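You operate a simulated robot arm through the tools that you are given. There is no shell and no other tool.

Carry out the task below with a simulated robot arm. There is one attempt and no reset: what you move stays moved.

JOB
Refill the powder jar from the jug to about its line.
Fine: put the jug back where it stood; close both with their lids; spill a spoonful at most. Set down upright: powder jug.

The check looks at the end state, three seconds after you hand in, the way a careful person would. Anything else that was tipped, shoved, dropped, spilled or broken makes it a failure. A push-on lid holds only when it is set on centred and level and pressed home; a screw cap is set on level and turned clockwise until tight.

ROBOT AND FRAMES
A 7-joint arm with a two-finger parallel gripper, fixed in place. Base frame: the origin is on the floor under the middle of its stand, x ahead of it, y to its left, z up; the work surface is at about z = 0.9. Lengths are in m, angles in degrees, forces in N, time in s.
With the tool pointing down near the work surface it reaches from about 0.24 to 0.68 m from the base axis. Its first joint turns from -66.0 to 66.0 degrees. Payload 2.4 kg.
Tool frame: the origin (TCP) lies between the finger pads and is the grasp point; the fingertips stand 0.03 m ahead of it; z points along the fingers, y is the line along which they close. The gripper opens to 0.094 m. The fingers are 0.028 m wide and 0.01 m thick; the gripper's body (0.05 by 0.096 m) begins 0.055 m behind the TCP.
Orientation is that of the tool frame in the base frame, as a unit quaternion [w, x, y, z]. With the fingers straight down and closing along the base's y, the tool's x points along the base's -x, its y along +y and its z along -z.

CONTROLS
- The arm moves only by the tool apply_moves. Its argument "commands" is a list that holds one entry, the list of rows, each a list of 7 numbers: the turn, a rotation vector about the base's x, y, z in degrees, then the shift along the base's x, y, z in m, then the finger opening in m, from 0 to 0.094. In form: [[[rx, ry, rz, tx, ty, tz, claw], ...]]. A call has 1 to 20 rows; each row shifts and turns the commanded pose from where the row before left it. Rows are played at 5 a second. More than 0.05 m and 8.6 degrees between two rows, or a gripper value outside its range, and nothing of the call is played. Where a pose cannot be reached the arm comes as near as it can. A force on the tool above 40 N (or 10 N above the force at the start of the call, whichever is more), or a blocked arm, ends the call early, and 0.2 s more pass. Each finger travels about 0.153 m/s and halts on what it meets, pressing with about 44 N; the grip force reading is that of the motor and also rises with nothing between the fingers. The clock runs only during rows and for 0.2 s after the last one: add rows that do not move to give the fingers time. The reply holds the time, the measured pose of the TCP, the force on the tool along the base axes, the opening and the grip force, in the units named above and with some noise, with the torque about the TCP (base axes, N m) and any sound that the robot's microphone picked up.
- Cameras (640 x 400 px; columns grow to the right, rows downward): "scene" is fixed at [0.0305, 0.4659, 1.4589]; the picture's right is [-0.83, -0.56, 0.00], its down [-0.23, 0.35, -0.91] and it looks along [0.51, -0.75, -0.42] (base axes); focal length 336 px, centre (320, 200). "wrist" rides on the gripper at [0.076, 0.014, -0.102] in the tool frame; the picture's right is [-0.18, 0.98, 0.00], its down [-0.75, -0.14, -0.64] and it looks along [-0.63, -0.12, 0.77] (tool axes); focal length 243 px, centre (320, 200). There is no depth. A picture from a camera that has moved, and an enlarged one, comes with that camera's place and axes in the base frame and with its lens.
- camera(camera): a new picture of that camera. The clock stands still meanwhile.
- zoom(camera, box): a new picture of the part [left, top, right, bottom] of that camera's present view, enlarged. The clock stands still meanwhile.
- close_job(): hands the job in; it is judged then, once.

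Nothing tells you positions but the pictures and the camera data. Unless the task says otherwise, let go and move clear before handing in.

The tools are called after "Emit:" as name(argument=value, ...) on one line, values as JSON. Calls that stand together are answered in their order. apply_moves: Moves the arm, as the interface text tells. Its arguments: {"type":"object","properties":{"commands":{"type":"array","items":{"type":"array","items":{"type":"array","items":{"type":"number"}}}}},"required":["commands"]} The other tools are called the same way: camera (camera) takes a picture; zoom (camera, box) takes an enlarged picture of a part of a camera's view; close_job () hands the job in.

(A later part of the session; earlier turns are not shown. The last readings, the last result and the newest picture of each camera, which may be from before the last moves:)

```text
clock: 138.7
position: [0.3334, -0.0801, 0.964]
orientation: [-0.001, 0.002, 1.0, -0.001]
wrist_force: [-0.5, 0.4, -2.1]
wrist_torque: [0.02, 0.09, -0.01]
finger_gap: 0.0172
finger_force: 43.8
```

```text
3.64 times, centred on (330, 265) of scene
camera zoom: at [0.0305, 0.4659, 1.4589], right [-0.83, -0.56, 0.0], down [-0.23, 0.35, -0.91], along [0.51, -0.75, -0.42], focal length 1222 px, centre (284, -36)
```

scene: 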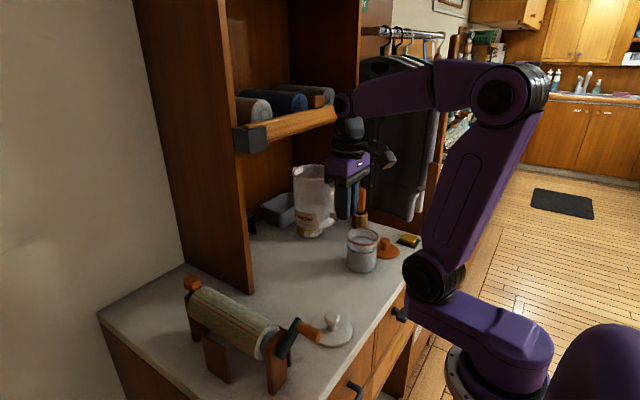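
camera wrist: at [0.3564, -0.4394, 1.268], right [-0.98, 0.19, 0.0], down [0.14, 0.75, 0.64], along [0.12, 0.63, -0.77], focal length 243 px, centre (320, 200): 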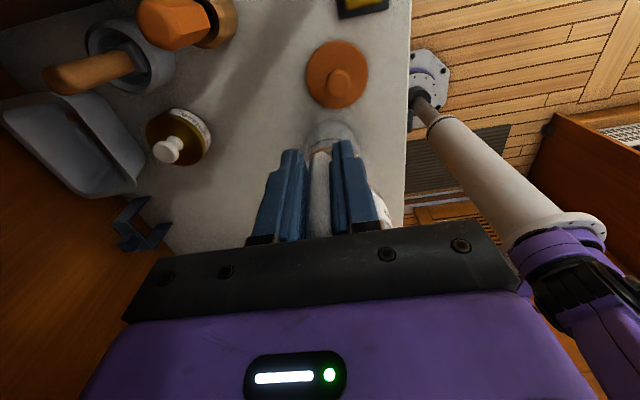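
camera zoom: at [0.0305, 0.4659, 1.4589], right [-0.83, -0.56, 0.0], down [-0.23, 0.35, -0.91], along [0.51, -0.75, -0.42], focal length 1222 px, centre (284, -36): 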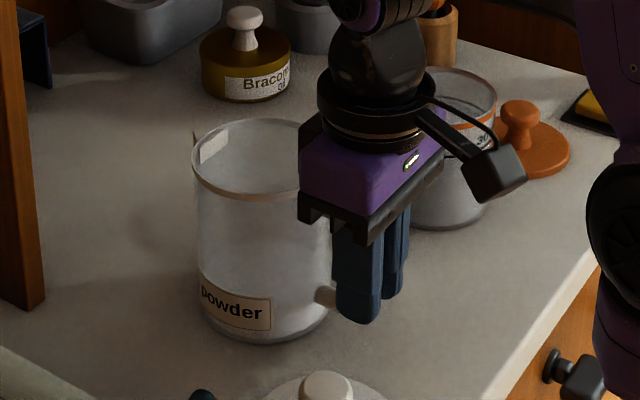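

Emit:
apply_moves(commands=[[[0, 0, 0, 0, 0, -0.0007, 0.0], [0, 0, 0, 0, 0, 0, 0.0], [0, 0, 0, 0, 0, 0, 0.018], [0, 0, 0, 0, 0, 0, 0.02], [0, 0, 0, 0, 0, 0, 0.024], [0, 0, 0, 0, 0, 0, 0.03], [0, 0, 0, 0, 0, 0, 0.036], [0, 0, 0, 0, 0, 0, 0.042], [0, 0, 0, 0, 0, 0, 0.042]]])

Emit:
zoom(camera="scene", box=[270, 210, 390, 320])

Emit:
camera(camera="wrist")

```text
clock: 140.7
position: [0.3335, -0.08, 0.9636]
orientation: [0.0, 0.003, 1.0, 0.001]
wrist_force: [-0.3, 0.5, 0.3]
wrist_torque: [0.02, 0.03, 0.01]
finger_gap: 0.0421
finger_force: 0.0
```

```text
3.64 times, centred on (330, 265) of scene
camera zoom: at [0.0305, 0.4659, 1.4589], right [-0.83, -0.56, 0.0], down [-0.23, 0.35, -0.91], along [0.51, -0.75, -0.42], focal length 1222 px, centre (284, -36)
```

zoom: 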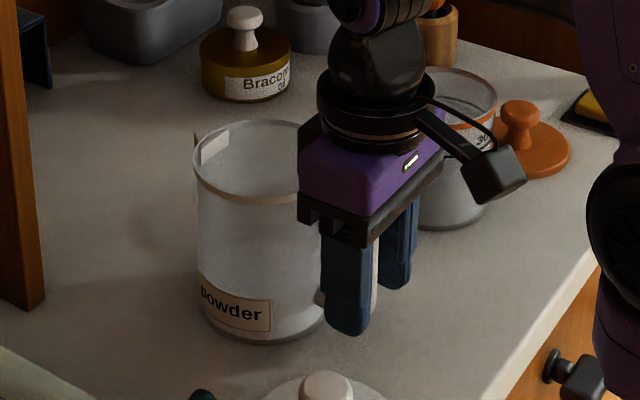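

```text
taken
camera wrist: at [0.2581, -0.0668, 1.0661], right [0.19, 0.98, 0.0], down [0.75, -0.15, 0.64], along [0.63, -0.12, -0.77], focal length 243 px, centre (320, 200)
```

wrist: 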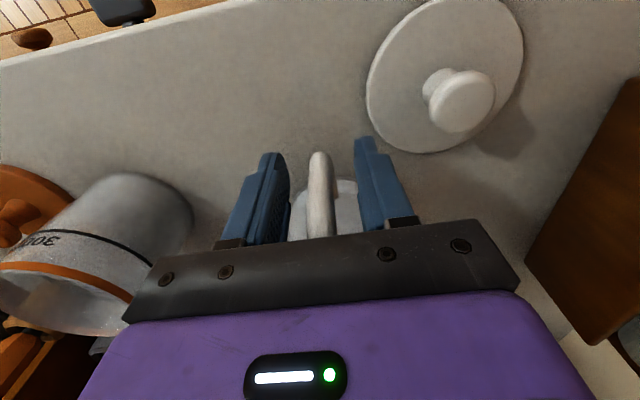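

The jug is standing on its original spot. I'll rise straight up and check everything.

Emit:
apply_moves(commands=[[[0, 0, 0, 0, 0, 0.02, 0.042], [0, 0, 0, 0, 0, 0.04, 0.042], [0, 0, 0, 0, 0, 0.04, 0.042], [0, 0, 0, 0, 0, 0.04, 0.06], [0, 0, 0, -0.01, 0.02, 0.03, 0.06], [0, 0, 0, -0.01, 0.03, 0, 0.06], [0, 0, 0, -0.002, 0.03, 0, 0.06], [0, 0, 0, 0, 0, 0, 0.06]]])

Emit:
zoom(camera="scene", box=[270, 210, 390, 320])

Emit:
camera(camera="scene")

Emit:
camera(camera="wrist")

```text
clock: 142.5
position: [0.3108, -0.0002, 1.1335]
orientation: [0.0, 0.002, 1.0, 0.001]
wrist_force: [0.4, -0.3, -0.3]
wrist_torque: [0.01, 0.0, 0.01]
finger_gap: 0.06
finger_force: 0.0
```

```text
3.64 times, centred on (330, 265) of scene
camera zoom: at [0.0304, 0.4659, 1.4589], right [-0.83, -0.56, 0.0], down [-0.23, 0.35, -0.91], along [0.51, -0.75, -0.42], focal length 1222 px, centre (284, -36)
```

zoom: 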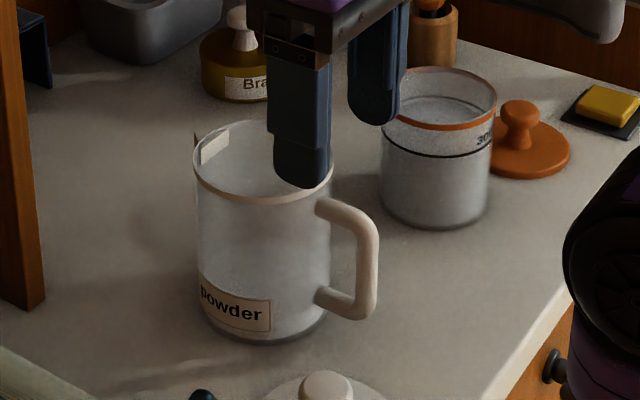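

```text
taken
```

scene: 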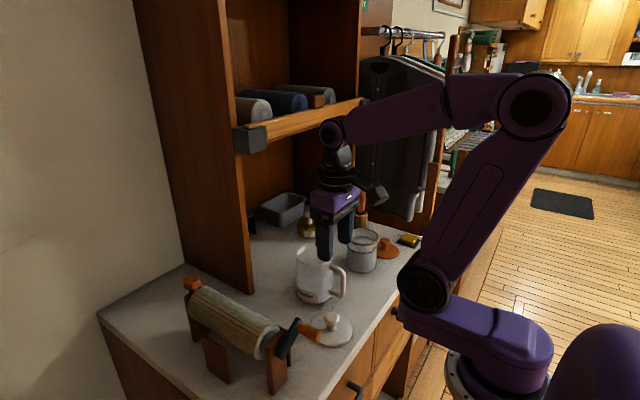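

```text
taken
camera wrist: at [0.235, 0.013, 1.2363], right [0.19, 0.98, 0.0], down [0.75, -0.15, 0.64], along [0.63, -0.12, -0.77], focal length 243 px, centre (320, 200)
```

wrist: 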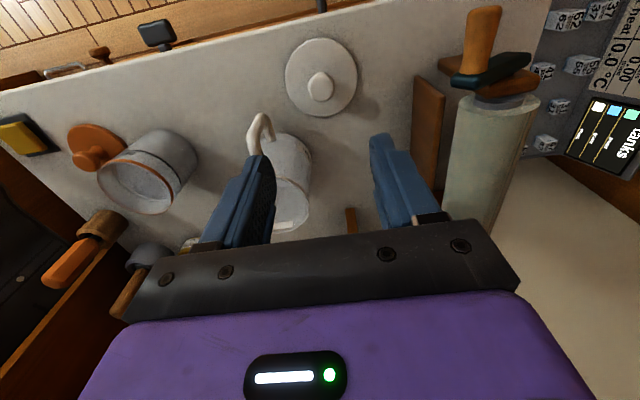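

Jug and jar look right. Next I'll pick the white lid up again at (0.3125, 0.0).

Emit:
apply_moves(commands=[[[0, 0, 0, 0.0015, 0.0006, -0.04, 0.06], [0, 0, 0, 0, 0, -0.04, 0.06], [0, 0, 0, 0, 0, -0.04, 0.06], [0, 0, 0, 0, 0, -0.03, 0.06], [0, 0, 0, 0, 0, -0.02, 0.06], [0, 0, 0, 0, 0, -0.015, 0.06], [0, 0, 0, 0, 0, 0, 0.06]]])

Emit:
zoom(camera="scene", box=[310, 280, 400, 350])

Emit:
camera(camera="wrist")

```text
clock: 144.1
position: [0.313, 0.0002, 0.9495]
orientation: [0.0, 0.003, 1.0, -0.001]
wrist_force: [-0.1, 0.0, 0.2]
wrist_torque: [0.0, 0.01, -0.02]
finger_gap: 0.0601
finger_force: 0.0
```

```text
5.71 times, centred on (355, 315) of scene
camera zoom: at [0.0305, 0.4659, 1.4589], right [-0.83, -0.56, 0.0], down [-0.23, 0.35, -0.91], along [0.51, -0.75, -0.42], focal length 1920 px, centre (120, -457)
```

zoom: 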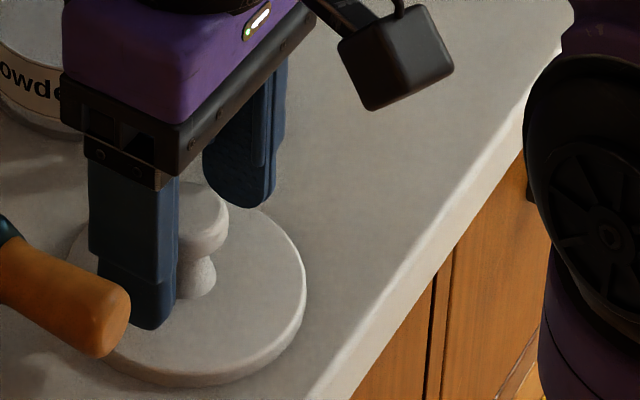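

```text
taken
camera wrist: at [0.2376, 0.0142, 1.0512], right [0.19, 0.98, 0.0], down [0.75, -0.14, 0.64], along [0.63, -0.12, -0.77], focal length 243 px, centre (320, 200)
```

wrist: 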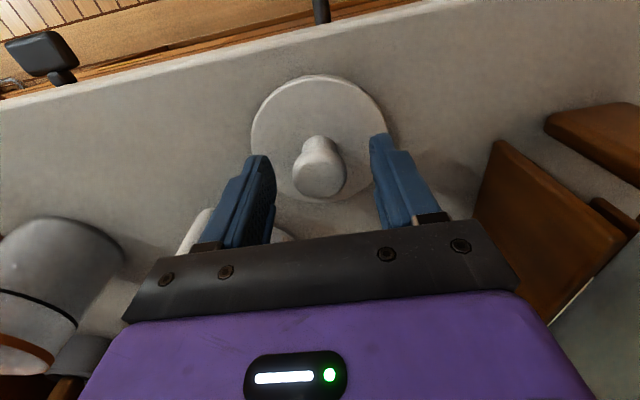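

Fingers are around the knob. A few millimetres lower and close.

Emit:
apply_moves(commands=[[[0, 0, 0, 0, 0, -0.003, 0.06], [0, 0, 0, 0, 0, -0.002, 0.06], [0, 0, 0, 0, 0, 0, 0.04], [0, 0, 0, 0, 0, 0, 0.02], [0, 0, 0, 0, 0, 0, 0.0], [0, 0, 0, 0, 0, 0, 0.0]]])

Emit:
zoom(camera="scene", box=[310, 280, 400, 350])

```text
clock: 145.5
position: [0.3132, 0.0007, 0.9433]
orientation: [0.0, 0.003, 1.0, 0.0]
wrist_force: [-0.2, 0.5, -0.7]
wrist_torque: [-0.03, 0.01, 0.01]
finger_gap: 0.0287
finger_force: 44.3
```

```text
5.71 times, centred on (355, 315) of scene
camera zoom: at [0.0305, 0.4659, 1.4589], right [-0.83, -0.56, 0.0], down [-0.23, 0.35, -0.91], along [0.51, -0.75, -0.42], focal length 1920 px, centre (120, -457)
```

zoom: 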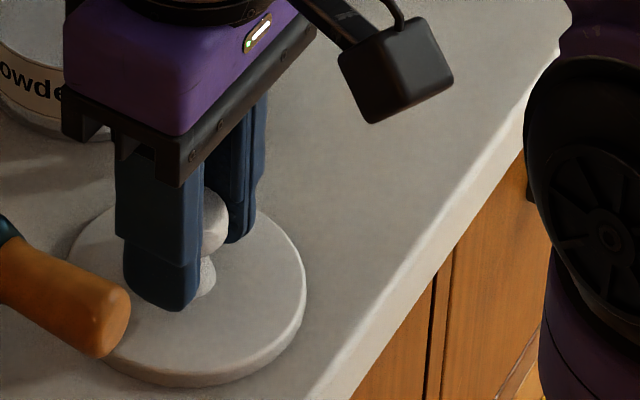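

Gripped as before. Lifting and carrying it over the jug.

Emit:
apply_moves(commands=[[[0, 0, 0, 0, 0, 0.015, 0.0], [0, 0, 0, 0, 0, 0.03, 0.0], [0, 0, 0, 0, 0, 0.04, 0.0], [0, 0, 0, 0, 0, 0.04, 0.0], [0, 0, 0, 0, 0, 0.04, 0.0], [0, 0, 0, 0, 0, 0.02, 0.0], [0, 0, 0, 0.0252, -0.0202, 0, 0.0], [0, 0, 0, 0.0252, -0.0202, 0, 0.0], [0, 0, 0, 0.0252, -0.0202, 0, 0.0], [0, 0, 0, 0.0252, -0.0202, 0, 0.0], [0, 0, 0, 0, 0, 0, 0.0], [0, 0, 0, 0, 0, 0, 0.0]]])

Emit:
zoom(camera="scene", box=[250, 160, 410, 310])

Emit:
camera(camera="wrist")

```text
clock: 148.1
position: [0.4146, -0.0818, 1.1297]
orientation: [0.0, 0.003, 1.0, 0.0]
wrist_force: [-0.2, 0.4, 0.0]
wrist_torque: [-0.01, 0.0, -0.03]
finger_gap: 0.0285
finger_force: 44.0
```

```text
2.67 times, centred on (330, 235) of scene
camera zoom: at [0.0305, 0.4659, 1.4589], right [-0.83, -0.56, 0.0], down [-0.23, 0.35, -0.91], along [0.51, -0.75, -0.42], focal length 896 px, centre (293, 107)
```

zoom: 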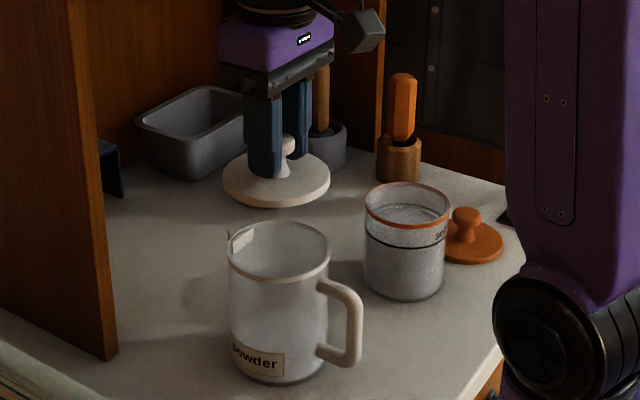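

```text
taken
camera wrist: at [0.3385, -0.0668, 1.2316], right [0.19, 0.98, 0.0], down [0.75, -0.15, 0.64], along [0.63, -0.12, -0.77], focal length 243 px, centre (320, 200)
```

wrist: 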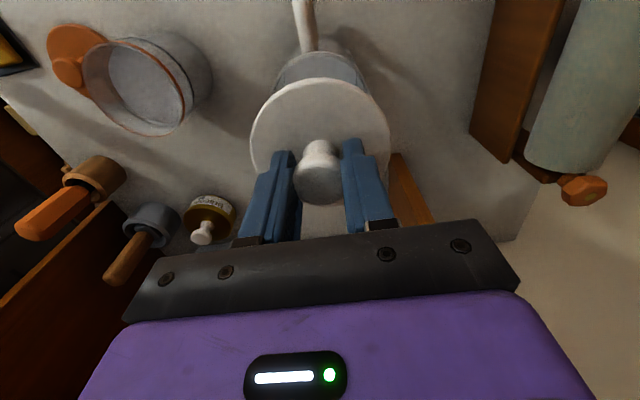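

Compared with the lift-off picture the lid is ~1.5 mm off. I'll correct and descend to just above the rim.

Emit:
apply_moves(commands=[[[0, 0, 0, -0.0015, 0.001, -0.02, 0.0], [0, 0, 0, 0, 0, -0.02, 0.0], [0, 0, 0, 0, 0, -0.015, 0.0], [0, 0, 0, 0, 0, -0.008, 0.0], [0, 0, 0, 0, 0, 0, 0.0]]])

Emit:
zoom(camera="scene", box=[280, 215, 360, 275])

Emit:
zoom(camera="wrist", box=[240, 30, 400, 210])

```text
clock: 149.3
position: [0.4128, -0.0783, 1.0656]
orientation: [0.0, 0.003, 1.0, 0.0]
wrist_force: [-1.1, 0.0, -0.3]
wrist_torque: [-0.01, -0.01, 0.0]
finger_gap: 0.0284
finger_force: 44.1
```

```text
6.67 times, centred on (320, 245) of scene
camera zoom: at [0.0305, 0.4659, 1.4589], right [-0.83, -0.56, 0.0], down [-0.23, 0.35, -0.91], along [0.51, -0.75, -0.42], focal length 2240 px, centre (320, -100)
```

zoom: 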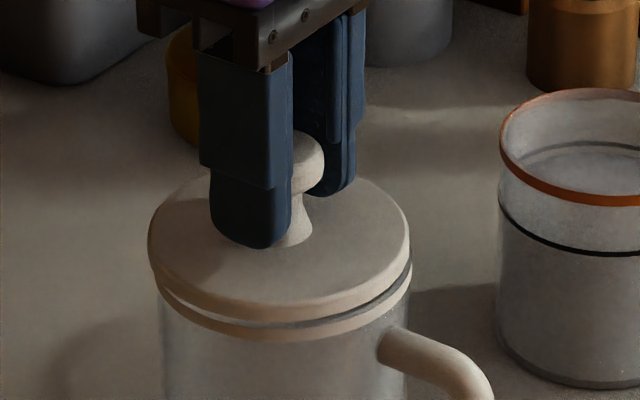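

```text
2.22 times, centred on (320, 120) of wrist
camera zoom: at [0.3375, -0.0651, 1.1675], right [0.19, 0.98, 0.0], down [0.75, -0.15, 0.64], along [0.63, -0.12, -0.77], focal length 539 px, centre (320, 378)
```

zoom: 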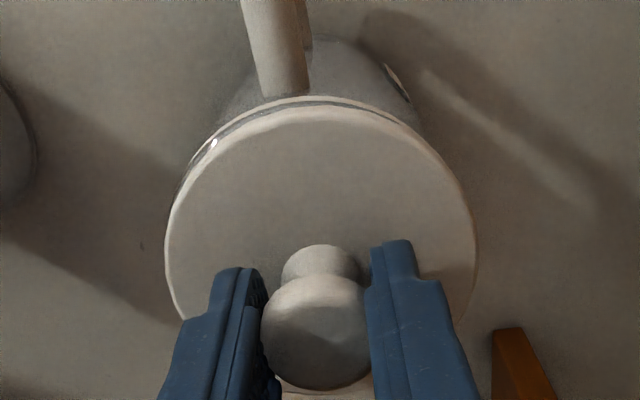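

The lid hovers ~1 cm above the rim, slightly to the left of the jug's axis (about 2 mm). I'll shift it and compare again.

Emit:
apply_moves(commands=[[[0, 0, 0, -0.001, -0.002, -0.003, 0.0], [0, 0, 0, 0, 0, 0, 0.0], [0, 0, 0, 0, 0, 0, 0.0]]])

Emit:
zoom(camera="scene", box=[290, 235, 350, 275])

Emit:
zoom(camera="wrist", box=[260, 60, 380, 180])

```text
clock: 150.1
position: [0.4118, -0.0813, 1.0621]
orientation: [0.001, 0.002, 1.0, 0.0]
wrist_force: [0.2, 0.0, 0.1]
wrist_torque: [0.02, 0.03, 0.0]
finger_gap: 0.0285
finger_force: 44.2
```

```text
10.00 times, centred on (320, 255) of scene
camera zoom: at [0.0305, 0.4659, 1.4589], right [-0.83, -0.56, 0.0], down [-0.23, 0.35, -0.91], along [0.51, -0.75, -0.42], focal length 3361 px, centre (320, -350)
```

zoom: 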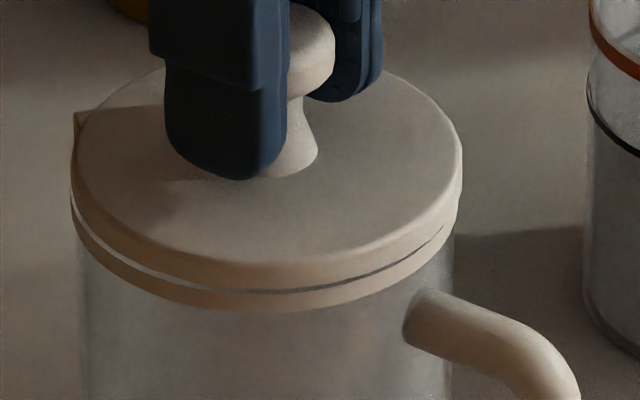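

```text
3.33 times, centred on (320, 120) of wrist
camera zoom: at [0.3365, -0.0675, 1.1648], right [0.19, 0.98, 0.0], down [0.75, -0.15, 0.64], along [0.63, -0.12, -0.77], focal length 809 px, centre (320, 467)
```

zoom: 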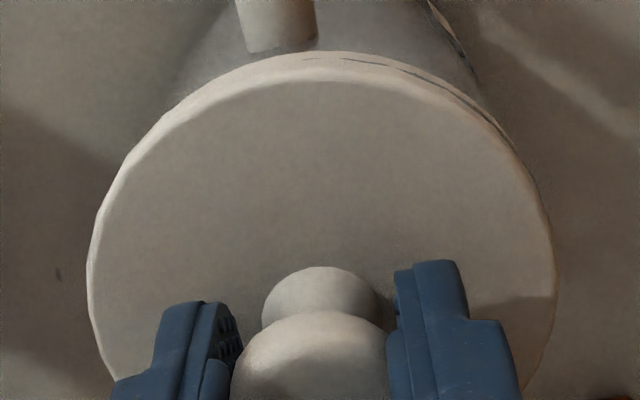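

Nicely concentric now, perhaps half a millimetre too far to −y. I'll nudge and lower onto the rim.

Emit:
apply_moves(commands=[[[0, 0, 0, 0, 0.0007, -0.002, 0.0], [0, 0, 0, 0, 0, -0.002, 0.0], [0, 0, 0, 0, 0, -0.001, 0.0], [0, 0, 0, 0, 0, 0, 0.0]]])

Emit:
zoom(camera="scene", box=[290, 235, 350, 275])

Emit:
zoom(camera="wrist", box=[260, 60, 380, 180])

```text
clock: 150.7
position: [0.4135, -0.0802, 1.061]
orientation: [0.001, 0.003, 1.0, 0.0]
wrist_force: [-0.9, 1.2, 5.7]
wrist_torque: [-0.06, 0.06, 0.0]
finger_gap: 0.0286
finger_force: 44.0
heard: snap
stopped in row 3: the force on the tool passed its limit at 44 N (the readings are from after the stop); the commanded pose is now the measured one
```

```text
10.00 times, centred on (320, 255) of scene
camera zoom: at [0.0304, 0.4659, 1.4589], right [-0.83, -0.56, 0.0], down [-0.23, 0.35, -0.91], along [0.51, -0.75, -0.42], focal length 3361 px, centre (320, -350)
```

zoom: 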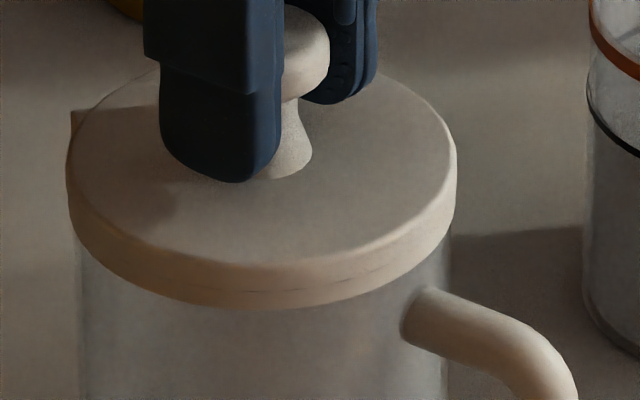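

```text
3.33 times, centred on (320, 120) of wrist
camera zoom: at [0.3372, -0.067, 1.1635], right [0.19, 0.98, 0.0], down [0.75, -0.14, 0.65], along [0.63, -0.12, -0.76], focal length 809 px, centre (320, 467)
```

zoom: 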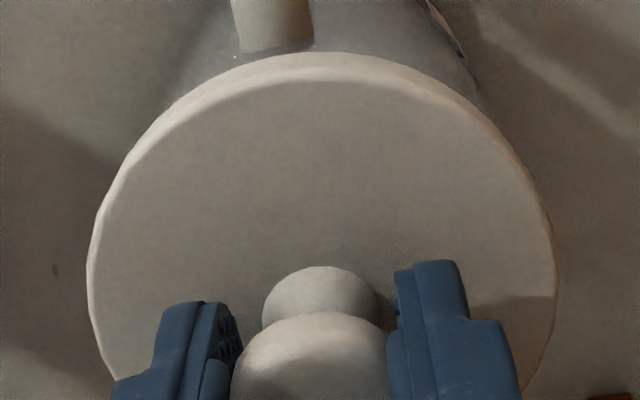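

A snap: the lid engaged. I'll release the knob, press once from above to make sure it is fully home, and inspect.

Emit:
apply_moves(commands=[[[0, 0, 0, 0, 0, -0.001, 0.0], [0, 0, 0, 0, 0, -0.001, 0.0], [0, 0, 0, 0, 0, 0, 0.0]]])

Emit:
zoom(camera="scene", box=[290, 235, 350, 275])

```text
clock: 151.4
position: [0.4147, -0.0814, 1.0622]
orientation: [0.004, 0.002, 1.0, -0.001]
wrist_force: [-2.5, 3.0, 8.1]
wrist_torque: [0.03, 0.16, -0.01]
finger_gap: 0.0285
finger_force: 43.2
stopped in row 3: the force on the tool passed its limit at 41 N (the readings are from after the stop); the commanded pose is now the measured one
```

```text
10.00 times, centred on (320, 255) of scene
camera zoom: at [0.0303, 0.466, 1.4588], right [-0.83, -0.56, 0.0], down [-0.23, 0.35, -0.91], along [0.51, -0.75, -0.42], focal length 3361 px, centre (320, -350)
```

zoom: 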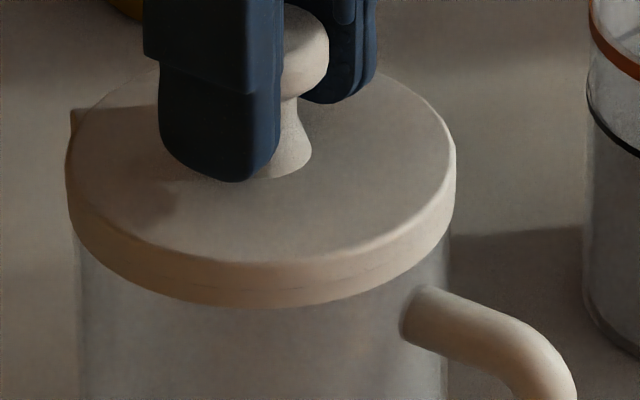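

The lid is solid against the rim with no further movement. Releasing the knob and rising.

Emit:
apply_moves(commands=[[[0, 0, 0, 0, 0, 0.0, 0.03], [0, 0, 0, 0, 0, 0, 0.045], [0, 0, 0, 0, 0, 0, 0.06], [0, 0, 0, 0, 0, 0, 0.06], [0, 0, 0, 0, 0, 0.02, 0.06], [0, 0, 0, 0, 0, 0.03, 0.06], [0, 0, 0, 0, 0, 0.03, 0.06], [0, 0, 0, 0, 0, 0, 0.06]]])

Emit:
zoom(camera="scene", box=[285, 225, 355, 310])

Emit:
zoom(camera="scene", box=[290, 230, 340, 265])

Emit:
camera(camera="wrist")

```text
clock: 153.2
position: [0.4147, -0.0821, 1.1403]
orientation: [0.004, 0.003, 1.0, -0.001]
wrist_force: [-0.2, -0.7, 0.0]
wrist_torque: [-0.01, -0.03, -0.03]
finger_gap: 0.0601
finger_force: 0.0
```

```text
4.71 times, centred on (320, 268) of scene
camera zoom: at [0.0305, 0.4659, 1.4589], right [-0.83, -0.56, 0.0], down [-0.23, 0.35, -0.91], along [0.51, -0.75, -0.42], focal length 1582 px, centre (320, -118)
```

zoom: 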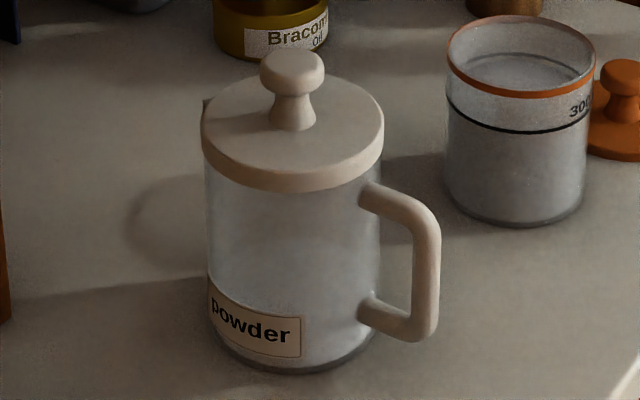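

```text
11.43 times, centred on (315, 248) of scene
camera zoom: at [0.0305, 0.4659, 1.4589], right [-0.83, -0.56, 0.0], down [-0.23, 0.35, -0.91], along [0.51, -0.75, -0.42], focal length 3841 px, centre (377, -343)
```

zoom: 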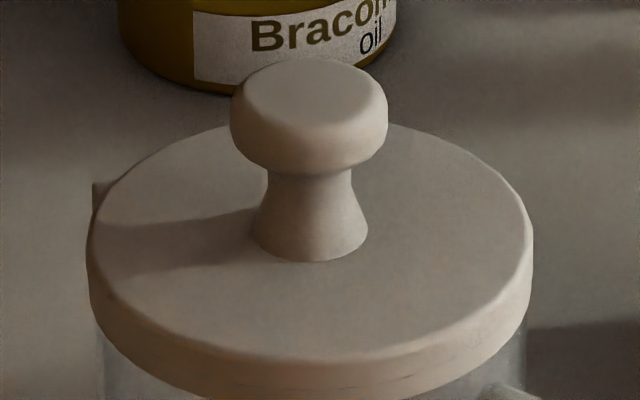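

```text
taken
camera wrist: at [0.3382, -0.0675, 1.2419], right [0.19, 0.98, 0.0], down [0.75, -0.14, 0.65], along [0.64, -0.12, -0.76], focal length 243 px, centre (320, 200)
```

wrist: 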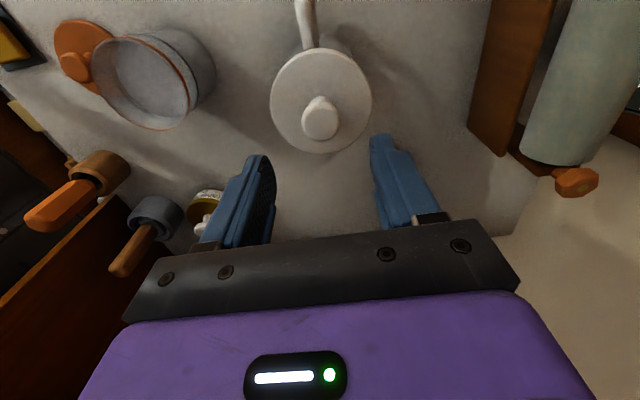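

The jug is closed, matching the original picture to within about 1–2 mm. Now to the jar lid: I'll move over to view it.

Emit:
apply_moves(commands=[[[0, 0.4, 0, -0.0165, -0.038, 0, 0.06], [0, 0, 0, -0.0165, -0.038, 0, 0.06], [0, 0, 0, -0.0165, -0.038, 0, 0.06], [0, 0, 0, -0.0165, -0.038, 0, 0.06], [0, 0, 0, -0.0165, -0.038, 0, 0.06], [0, 0, 0, -0.0165, -0.038, -0.01, 0.06], [0, 0, 0, -0.0165, -0.038, -0.02, 0.06], [0, 0, 0, 0, 0, 0, 0.06]]])

Emit:
camera(camera="wrist")

Emit:
zoom(camera="wrist", box=[260, 100, 420, 220])

Emit:
zoom(camera="scene", box=[335, 210, 435, 280])

```text
clock: 155.1
position: [0.2993, -0.3478, 1.1099]
orientation: [0.0, 0.003, 1.0, -0.001]
wrist_force: [0.1, 0.4, -0.3]
wrist_torque: [0.0, 0.06, 0.01]
finger_gap: 0.0599
finger_force: 0.1
```

```text
taken
camera wrist: at [0.2228, -0.3342, 1.2125], right [0.19, 0.98, 0.0], down [0.75, -0.14, 0.64], along [0.63, -0.12, -0.77], focal length 243 px, centre (320, 200)
```

wrist: 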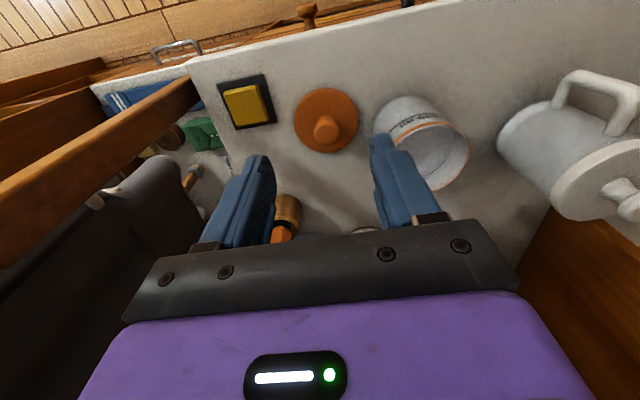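

```text
3.33 times, centred on (340, 160) of wrist
camera zoom: at [0.2228, -0.3342, 1.2125], right [0.19, 0.98, 0.0], down [0.75, -0.14, 0.64], along [0.63, -0.12, -0.77], focal length 809 px, centre (253, 333)
```

zoom: 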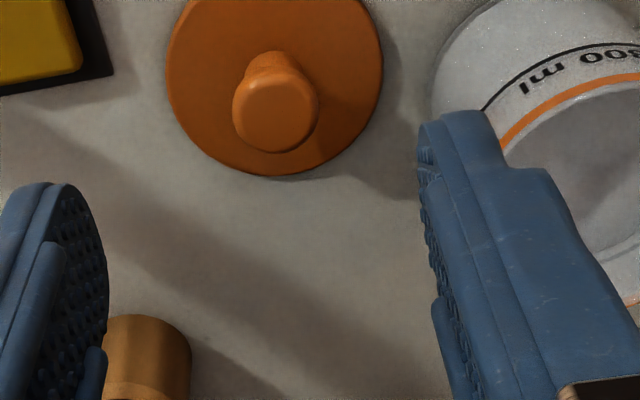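

```text
5.71 times, centred on (385, 245) of scene
camera zoom: at [0.0305, 0.4659, 1.4589], right [-0.83, -0.56, 0.0], down [-0.23, 0.35, -0.91], along [0.51, -0.75, -0.42], focal length 1920 px, centre (-51, -57)
```

zoom: 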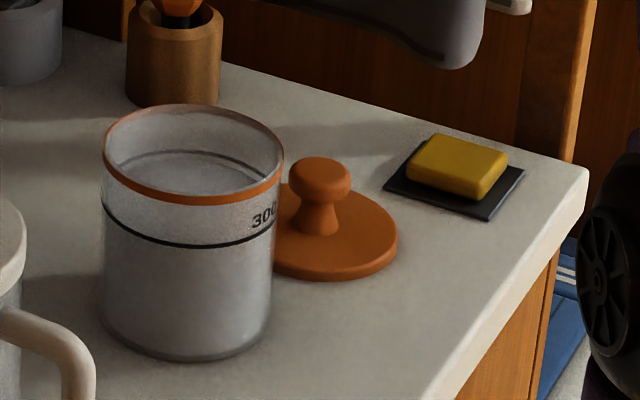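

The lid's knob is at about (0.3435, -0.350) by the close-up wrist view. I'll move above it and check the alignment.

Emit:
apply_moves(commands=[[[0, 0, 0, 0.022, -0.001, -0.02, 0.06], [0, 0, 0, 0.022, -0.001, -0.03, 0.06], [0, 0, 0, 0, 0, -0.03, 0.06], [0, 0, 0, 0, 0, 0, 0.06]]])

Emit:
camera(camera="wrist")

Emit:
zoom(camera="scene", box=[335, 190, 435, 280])

```text
clock: 156.1
position: [0.3416, -0.3468, 1.0296]
orientation: [0.001, 0.003, 1.0, -0.001]
wrist_force: [-0.1, 0.1, -0.5]
wrist_torque: [-0.02, -0.02, 0.05]
finger_gap: 0.0599
finger_force: 0.0
```

```text
taken
camera wrist: at [0.2654, -0.3338, 1.1315], right [0.19, 0.98, 0.0], down [0.75, -0.14, 0.64], along [0.63, -0.12, -0.77], focal length 243 px, centre (320, 200)
```

wrist: 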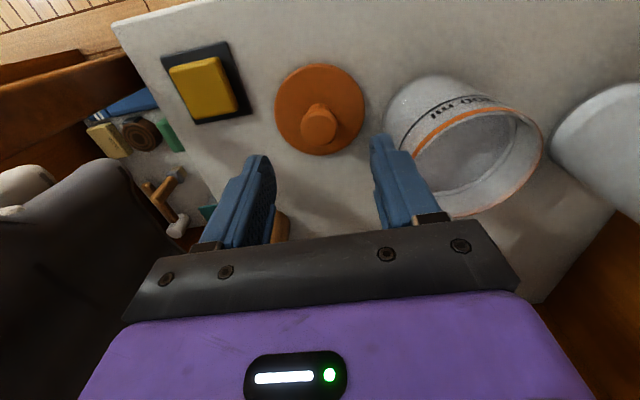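

```text
4.44 times, centred on (385, 235) of scene
camera zoom: at [0.0305, 0.4659, 1.4589], right [-0.83, -0.56, 0.0], down [-0.23, 0.35, -0.91], along [0.51, -0.75, -0.42], focal length 1494 px, centre (31, 44)
```

zoom: 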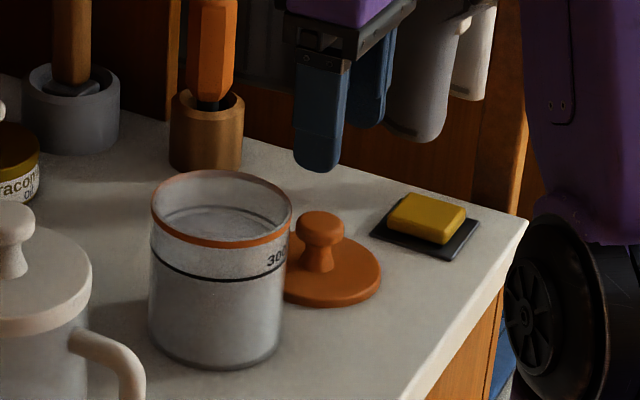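

The knob is confirmed at (0.343, -0.3495). I'll correct by 2–3 mm and descend.

Emit:
apply_moves(commands=[[[0, 0, 0, 0.0015, -0.0027, -0.02, 0.06], [0, 0, 0, 0, 0, -0.03, 0.06], [0, 0, 0, 0, 0, -0.02, 0.06], [0, 0, 0, 0, 0, -0.006, 0.06], [0, 0, 0, 0, 0, 0, 0.06]]])

Emit:
camera(camera="wrist")

Emit:
zoom(camera="scene", box=[345, 200, 425, 280])

```text
clock: 157.2
position: [0.3435, -0.3509, 0.9539]
orientation: [0.001, 0.004, 1.0, -0.001]
wrist_force: [0.5, 0.1, -0.4]
wrist_torque: [0.04, -0.04, 0.01]
finger_gap: 0.0599
finger_force: 0.0
```

```text
taken
camera wrist: at [0.2672, -0.3373, 1.057], right [0.19, 0.98, 0.0], down [0.75, -0.14, 0.64], along [0.63, -0.12, -0.77], focal length 243 px, centre (320, 200)
```

wrist: 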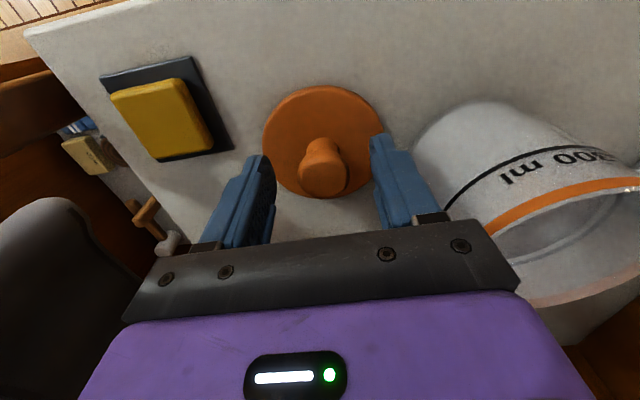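

```text
5.00 times, centred on (385, 240) of scene
camera zoom: at [0.0305, 0.4659, 1.4589], right [-0.83, -0.56, 0.0], down [-0.23, 0.35, -0.91], along [0.51, -0.75, -0.42], focal length 1680 px, centre (-5, 0)
```

zoom: 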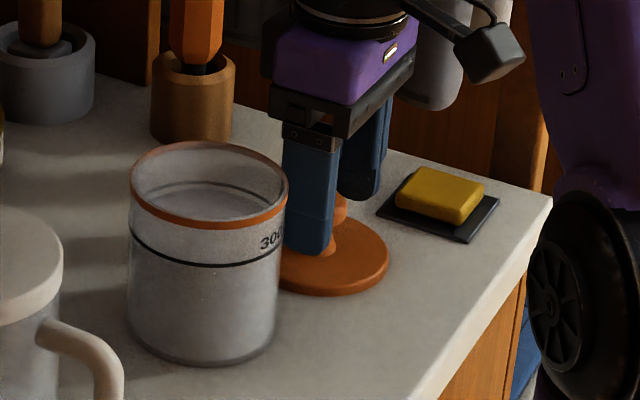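

Centred between the fingers. Lowering a little more and closing.

Emit:
apply_moves(commands=[[[0, 0, 0, 0, 0, -0.004, 0.06], [0, 0, 0, 0, 0, -0.004, 0.06], [0, 0, 0, 0, 0, -0.002, 0.06], [0, 0, 0, 0, 0, 0, 0.04], [0, 0, 0, 0, 0, 0, 0.02], [0, 0, 0, 0, 0, 0, 0.0], [0, 0, 0, 0, 0, 0, 0.0]]])

Emit:
zoom(camera="scene", box=[345, 200, 425, 280])

Emit:
camera(camera="wrist")

```text
clock: 158.8
position: [0.344, -0.3507, 0.9452]
orientation: [0.001, 0.003, 1.0, -0.001]
wrist_force: [-0.1, 0.0, -0.2]
wrist_torque: [0.02, 0.0, -0.02]
finger_gap: 0.0282
finger_force: 43.7
```

```text
5.00 times, centred on (385, 240) of scene
camera zoom: at [0.0305, 0.4659, 1.4589], right [-0.83, -0.56, 0.0], down [-0.23, 0.35, -0.91], along [0.51, -0.75, -0.42], focal length 1680 px, centre (-5, 0)
```

zoom: 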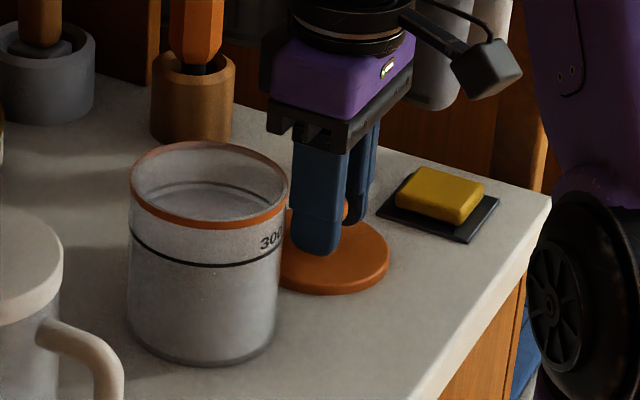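

```text
taken
camera wrist: at [0.2677, -0.3376, 1.0473], right [0.19, 0.98, 0.0], down [0.75, -0.14, 0.64], along [0.63, -0.12, -0.77], focal length 243 px, centre (320, 200)
```

wrist: 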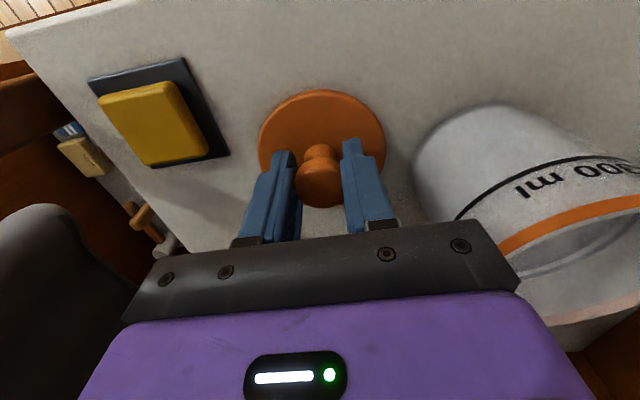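

Gripped (28 mm). Lifting and carrying it over the jar.

Emit:
apply_moves(commands=[[[0, 0, 0, 0, 0, 0.015, 0.0], [0, 0, 0, 0, 0, 0.03, 0.0], [0, 0, 0, 0, 0, 0.04, 0.0], [0, 0, 0, 0, 0, 0.04, 0.0], [0, 0, 0, 0, 0, 0.02, 0.0], [0, 0, 0, 0.0065, 0.026, 0, 0.0], [0, 0, 0, 0.0065, 0.026, 0, 0.0], [0, 0, 0, 0.0065, 0.026, 0, 0.0], [0, 0, 0, 0.0065, 0.0255, 0, 0.0], [0, 0, 0, 0, 0, 0, 0.0], [0, 0, 0, 0, 0, 0, 0.0]]])

Emit:
zoom(camera="scene", box=[320, 190, 420, 280])

Emit:
camera(camera="wrist")

```text
clock: 161.2
position: [0.3686, -0.2476, 1.0898]
orientation: [0.002, 0.002, 1.0, 0.0]
wrist_force: [-0.8, -0.3, -0.3]
wrist_torque: [0.0, 0.04, 0.01]
finger_gap: 0.0283
finger_force: 44.4
```

```text
4.44 times, centred on (370, 235) of scene
camera zoom: at [0.0305, 0.4659, 1.4589], right [-0.83, -0.56, 0.0], down [-0.23, 0.35, -0.91], along [0.51, -0.75, -0.42], focal length 1494 px, centre (98, 44)
```

zoom: 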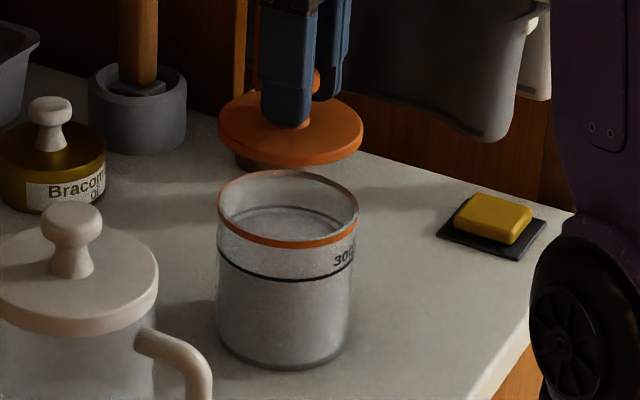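

```text
taken
camera wrist: at [0.2934, -0.234, 1.1919], right [0.19, 0.98, 0.0], down [0.75, -0.14, 0.64], along [0.63, -0.12, -0.77], focal length 243 px, centre (320, 200)
```

wrist: 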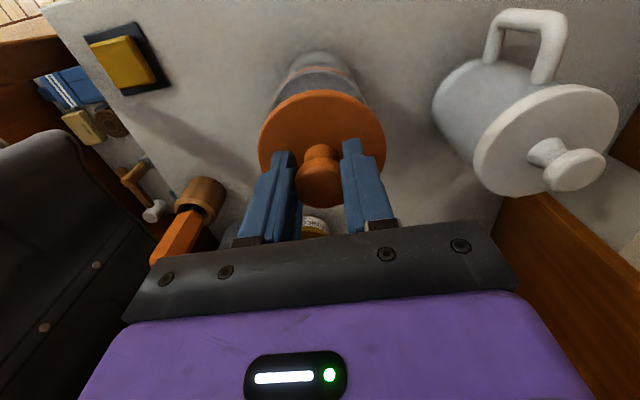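

Close to concentric. I'll lower to just above the rim and fine-tune there.

Emit:
apply_moves(commands=[[[0, 0, 0, -0.001, -0.0005, -0.015, 0.0], [0, 0, 0, 0, 0, -0.012, 0.0], [0, 0, 0, 0, 0, -0.008, 0.0], [0, 0, 0, 0, 0, 0, 0.0]]])

Emit:
zoom(camera="scene", box=[335, 215, 395, 255])

Emit:
zoom(camera="wrist", box=[240, 30, 400, 210])

```text
clock: 162.2
position: [0.369, -0.2488, 1.0552]
orientation: [0.0, 0.003, 1.0, -0.002]
wrist_force: [-0.7, -0.7, 0.5]
wrist_torque: [0.03, 0.0, 0.0]
finger_gap: 0.0282
finger_force: 44.3
```

```text
10.00 times, centred on (365, 235) of scene
camera zoom: at [0.0305, 0.4659, 1.4589], right [-0.83, -0.56, 0.0], down [-0.23, 0.35, -0.91], along [0.51, -0.75, -0.42], focal length 3361 px, centre (-130, -150)
```

zoom: 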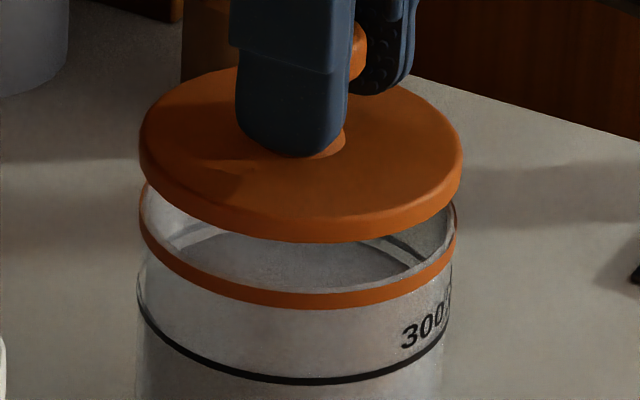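

```text
2.22 times, centred on (320, 120) of wrist
camera zoom: at [0.2925, -0.235, 1.157], right [0.19, 0.98, 0.0], down [0.75, -0.14, 0.64], along [0.63, -0.12, -0.77], focal length 539 px, centre (320, 378)
```

zoom: 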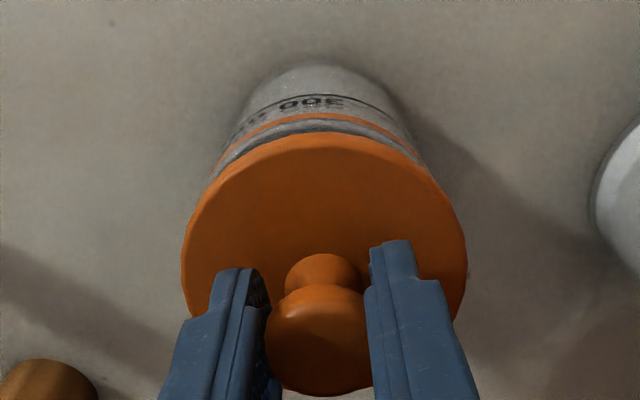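

Gap is about 14 mm and centring looks good in both views. Lowering by 8 mm for a last comparison.

Emit:
apply_moves(commands=[[[0, 0, 0, -0.0005, 0, -0.005, 0.0], [0, 0, 0, 0, 0, -0.004, 0.0], [0, 0, 0, 0, 0, 0, 0.0]]])

Emit:
zoom(camera="scene", box=[335, 215, 395, 255])

Emit:
zoom(camera="wrist", box=[250, 60, 390, 160])

```text
clock: 163.1
position: [0.3683, -0.2483, 1.0456]
orientation: [0.001, 0.003, 1.0, -0.001]
wrist_force: [-0.4, 0.0, -0.1]
wrist_torque: [0.0, 0.0, -0.02]
finger_gap: 0.0282
finger_force: 44.0
```

```text
10.00 times, centred on (365, 235) of scene
camera zoom: at [0.0305, 0.4659, 1.4589], right [-0.83, -0.56, 0.0], down [-0.23, 0.35, -0.91], along [0.51, -0.75, -0.42], focal length 3361 px, centre (-130, -150)
```

zoom: 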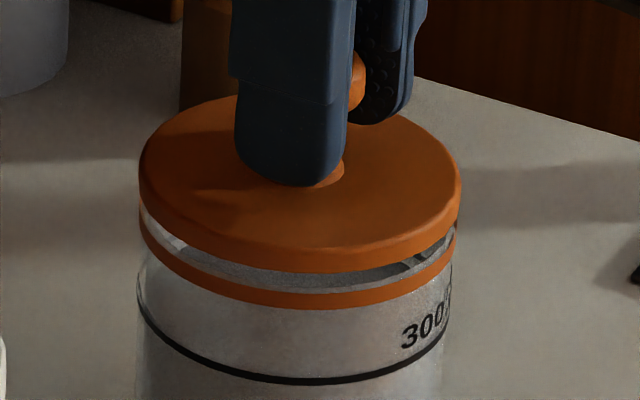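

```text
4.00 times, centred on (320, 110) of wrist
camera zoom: at [0.2922, -0.2348, 1.1482], right [0.19, 0.98, 0.0], down [0.75, -0.14, 0.64], along [0.63, -0.12, -0.77], focal length 970 px, centre (320, 560)
```

zoom: 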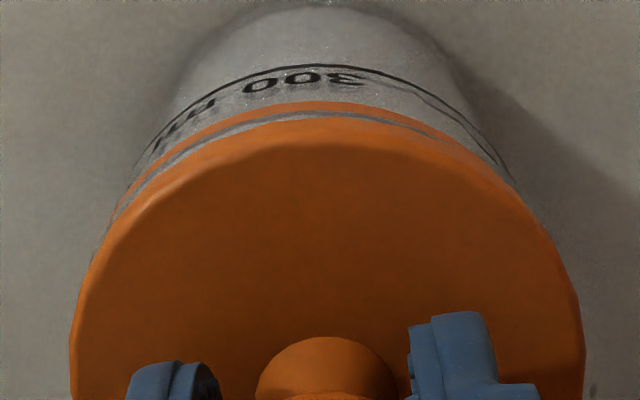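

The jar sits slightly toward −y relative to the lid. I'll nudge by a millimetre each way and recheck.

Emit:
apply_moves(commands=[[[0, 0, 0, 0.001, -0.001, 0, 0.0], [0, 0, 0, 0, 0, 0, 0.0], [0, 0, 0, 0, 0, 0, 0.0]]])

Emit:
zoom(camera="scene", box=[335, 215, 395, 255])

Emit:
zoom(camera="wrist", box=[250, 60, 390, 160])

```text
clock: 163.8
position: [0.3699, -0.2491, 1.0454]
orientation: [0.0, 0.002, 1.0, -0.001]
wrist_force: [-0.3, 0.4, 0.4]
wrist_torque: [-0.02, -0.02, 0.0]
finger_gap: 0.0284
finger_force: 43.9
```

```text
10.00 times, centred on (365, 235) of scene
camera zoom: at [0.0305, 0.4659, 1.4589], right [-0.83, -0.56, 0.0], down [-0.23, 0.35, -0.91], along [0.51, -0.75, -0.42], focal length 3361 px, centre (-130, -150)
```

zoom: 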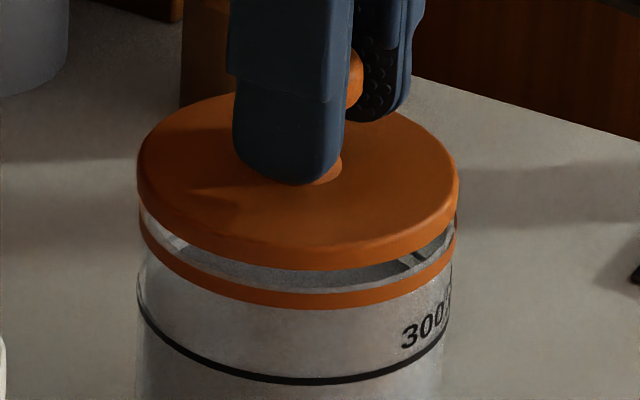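

```text
4.00 times, centred on (320, 110) of wrist
camera zoom: at [0.2932, -0.2357, 1.1482], right [0.19, 0.98, 0.0], down [0.75, -0.14, 0.64], along [0.63, -0.12, -0.77], focal length 970 px, centre (320, 560)
```

zoom: 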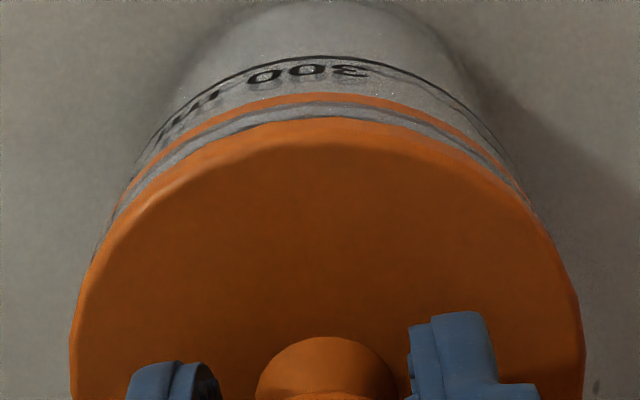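

Both views now look concentric to within a millimetre. Pressing the lid down.

Emit:
apply_moves(commands=[[[0, 0, 0, -0.0006, 0, -0.002, 0.0], [0, 0, 0, 0, 0, -0.002, 0.0], [0, 0, 0, 0, 0, -0.001, 0.0], [0, 0, 0, 0, 0, 0, 0.0]]])

Emit:
zoom(camera="scene", box=[335, 215, 395, 255])

Emit:
zoom(camera="wrist", box=[250, 60, 390, 160])

```text
clock: 164.8
position: [0.3691, -0.2498, 1.0416]
orientation: [0.001, 0.002, 1.0, -0.001]
wrist_force: [-0.7, -0.2, -0.6]
wrist_torque: [-0.04, 0.01, -0.01]
finger_gap: 0.0281
finger_force: 44.1
```

```text
10.00 times, centred on (365, 235) of scene
camera zoom: at [0.0305, 0.4659, 1.4589], right [-0.83, -0.56, 0.0], down [-0.23, 0.35, -0.91], along [0.51, -0.75, -0.42], focal length 3361 px, centre (-130, -150)
```

zoom: 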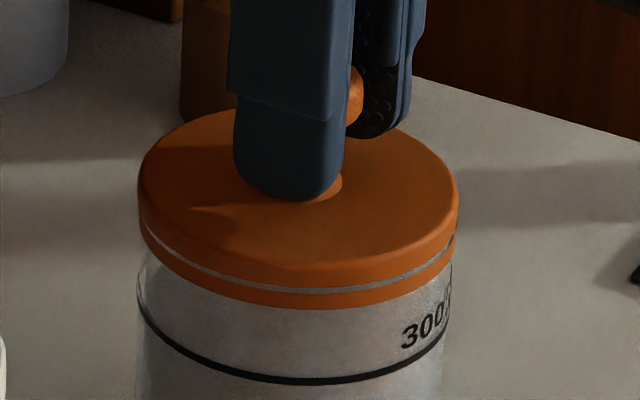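

```text
4.00 times, centred on (320, 110) of wrist
camera zoom: at [0.2931, -0.2362, 1.1429], right [0.19, 0.98, 0.0], down [0.75, -0.14, 0.64], along [0.63, -0.12, -0.77], focal length 970 px, centre (320, 560)
```

zoom: 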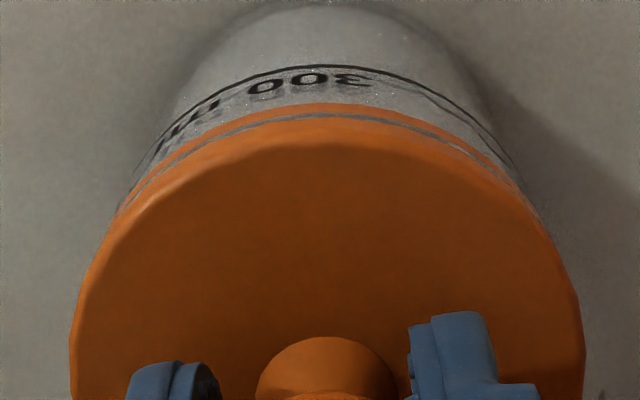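

A thin, even gap remains all round. Continuing the press.

Emit:
apply_moves(commands=[[[0, 0, 0, 0, 0, -0.001, 0.0], [0, 0, 0, 0, 0, -0.001, 0.0], [0, 0, 0, 0, 0, -0.001, 0.0], [0, 0, 0, 0, 0, -0.001, 0.0], [0, 0, 0, 0, 0, 0, 0.0]]])

Emit:
zoom(camera="scene", box=[335, 215, 395, 255])

```text
clock: 166.1
position: [0.3691, -0.25, 1.039]
orientation: [0.003, 0.003, 1.0, -0.003]
wrist_force: [-10.1, 2.4, 38.9]
wrist_torque: [0.02, 0.16, -0.01]
finger_gap: 0.0286
finger_force: 44.0
heard: snap
```

```text
10.00 times, centred on (365, 235) of scene
camera zoom: at [0.0297, 0.4663, 1.4588], right [-0.83, -0.56, 0.0], down [-0.23, 0.35, -0.91], along [0.51, -0.75, -0.42], focal length 3361 px, centre (-130, -150)
```

zoom: 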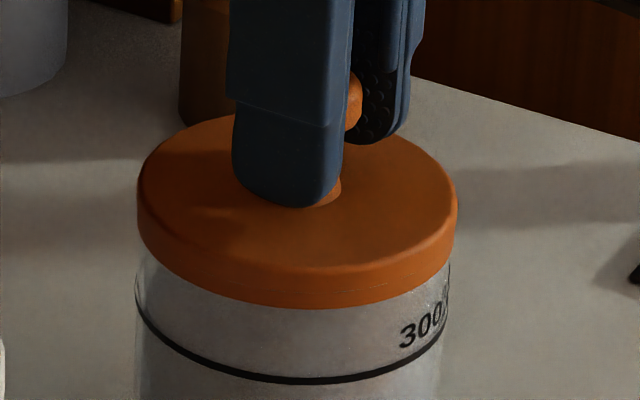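

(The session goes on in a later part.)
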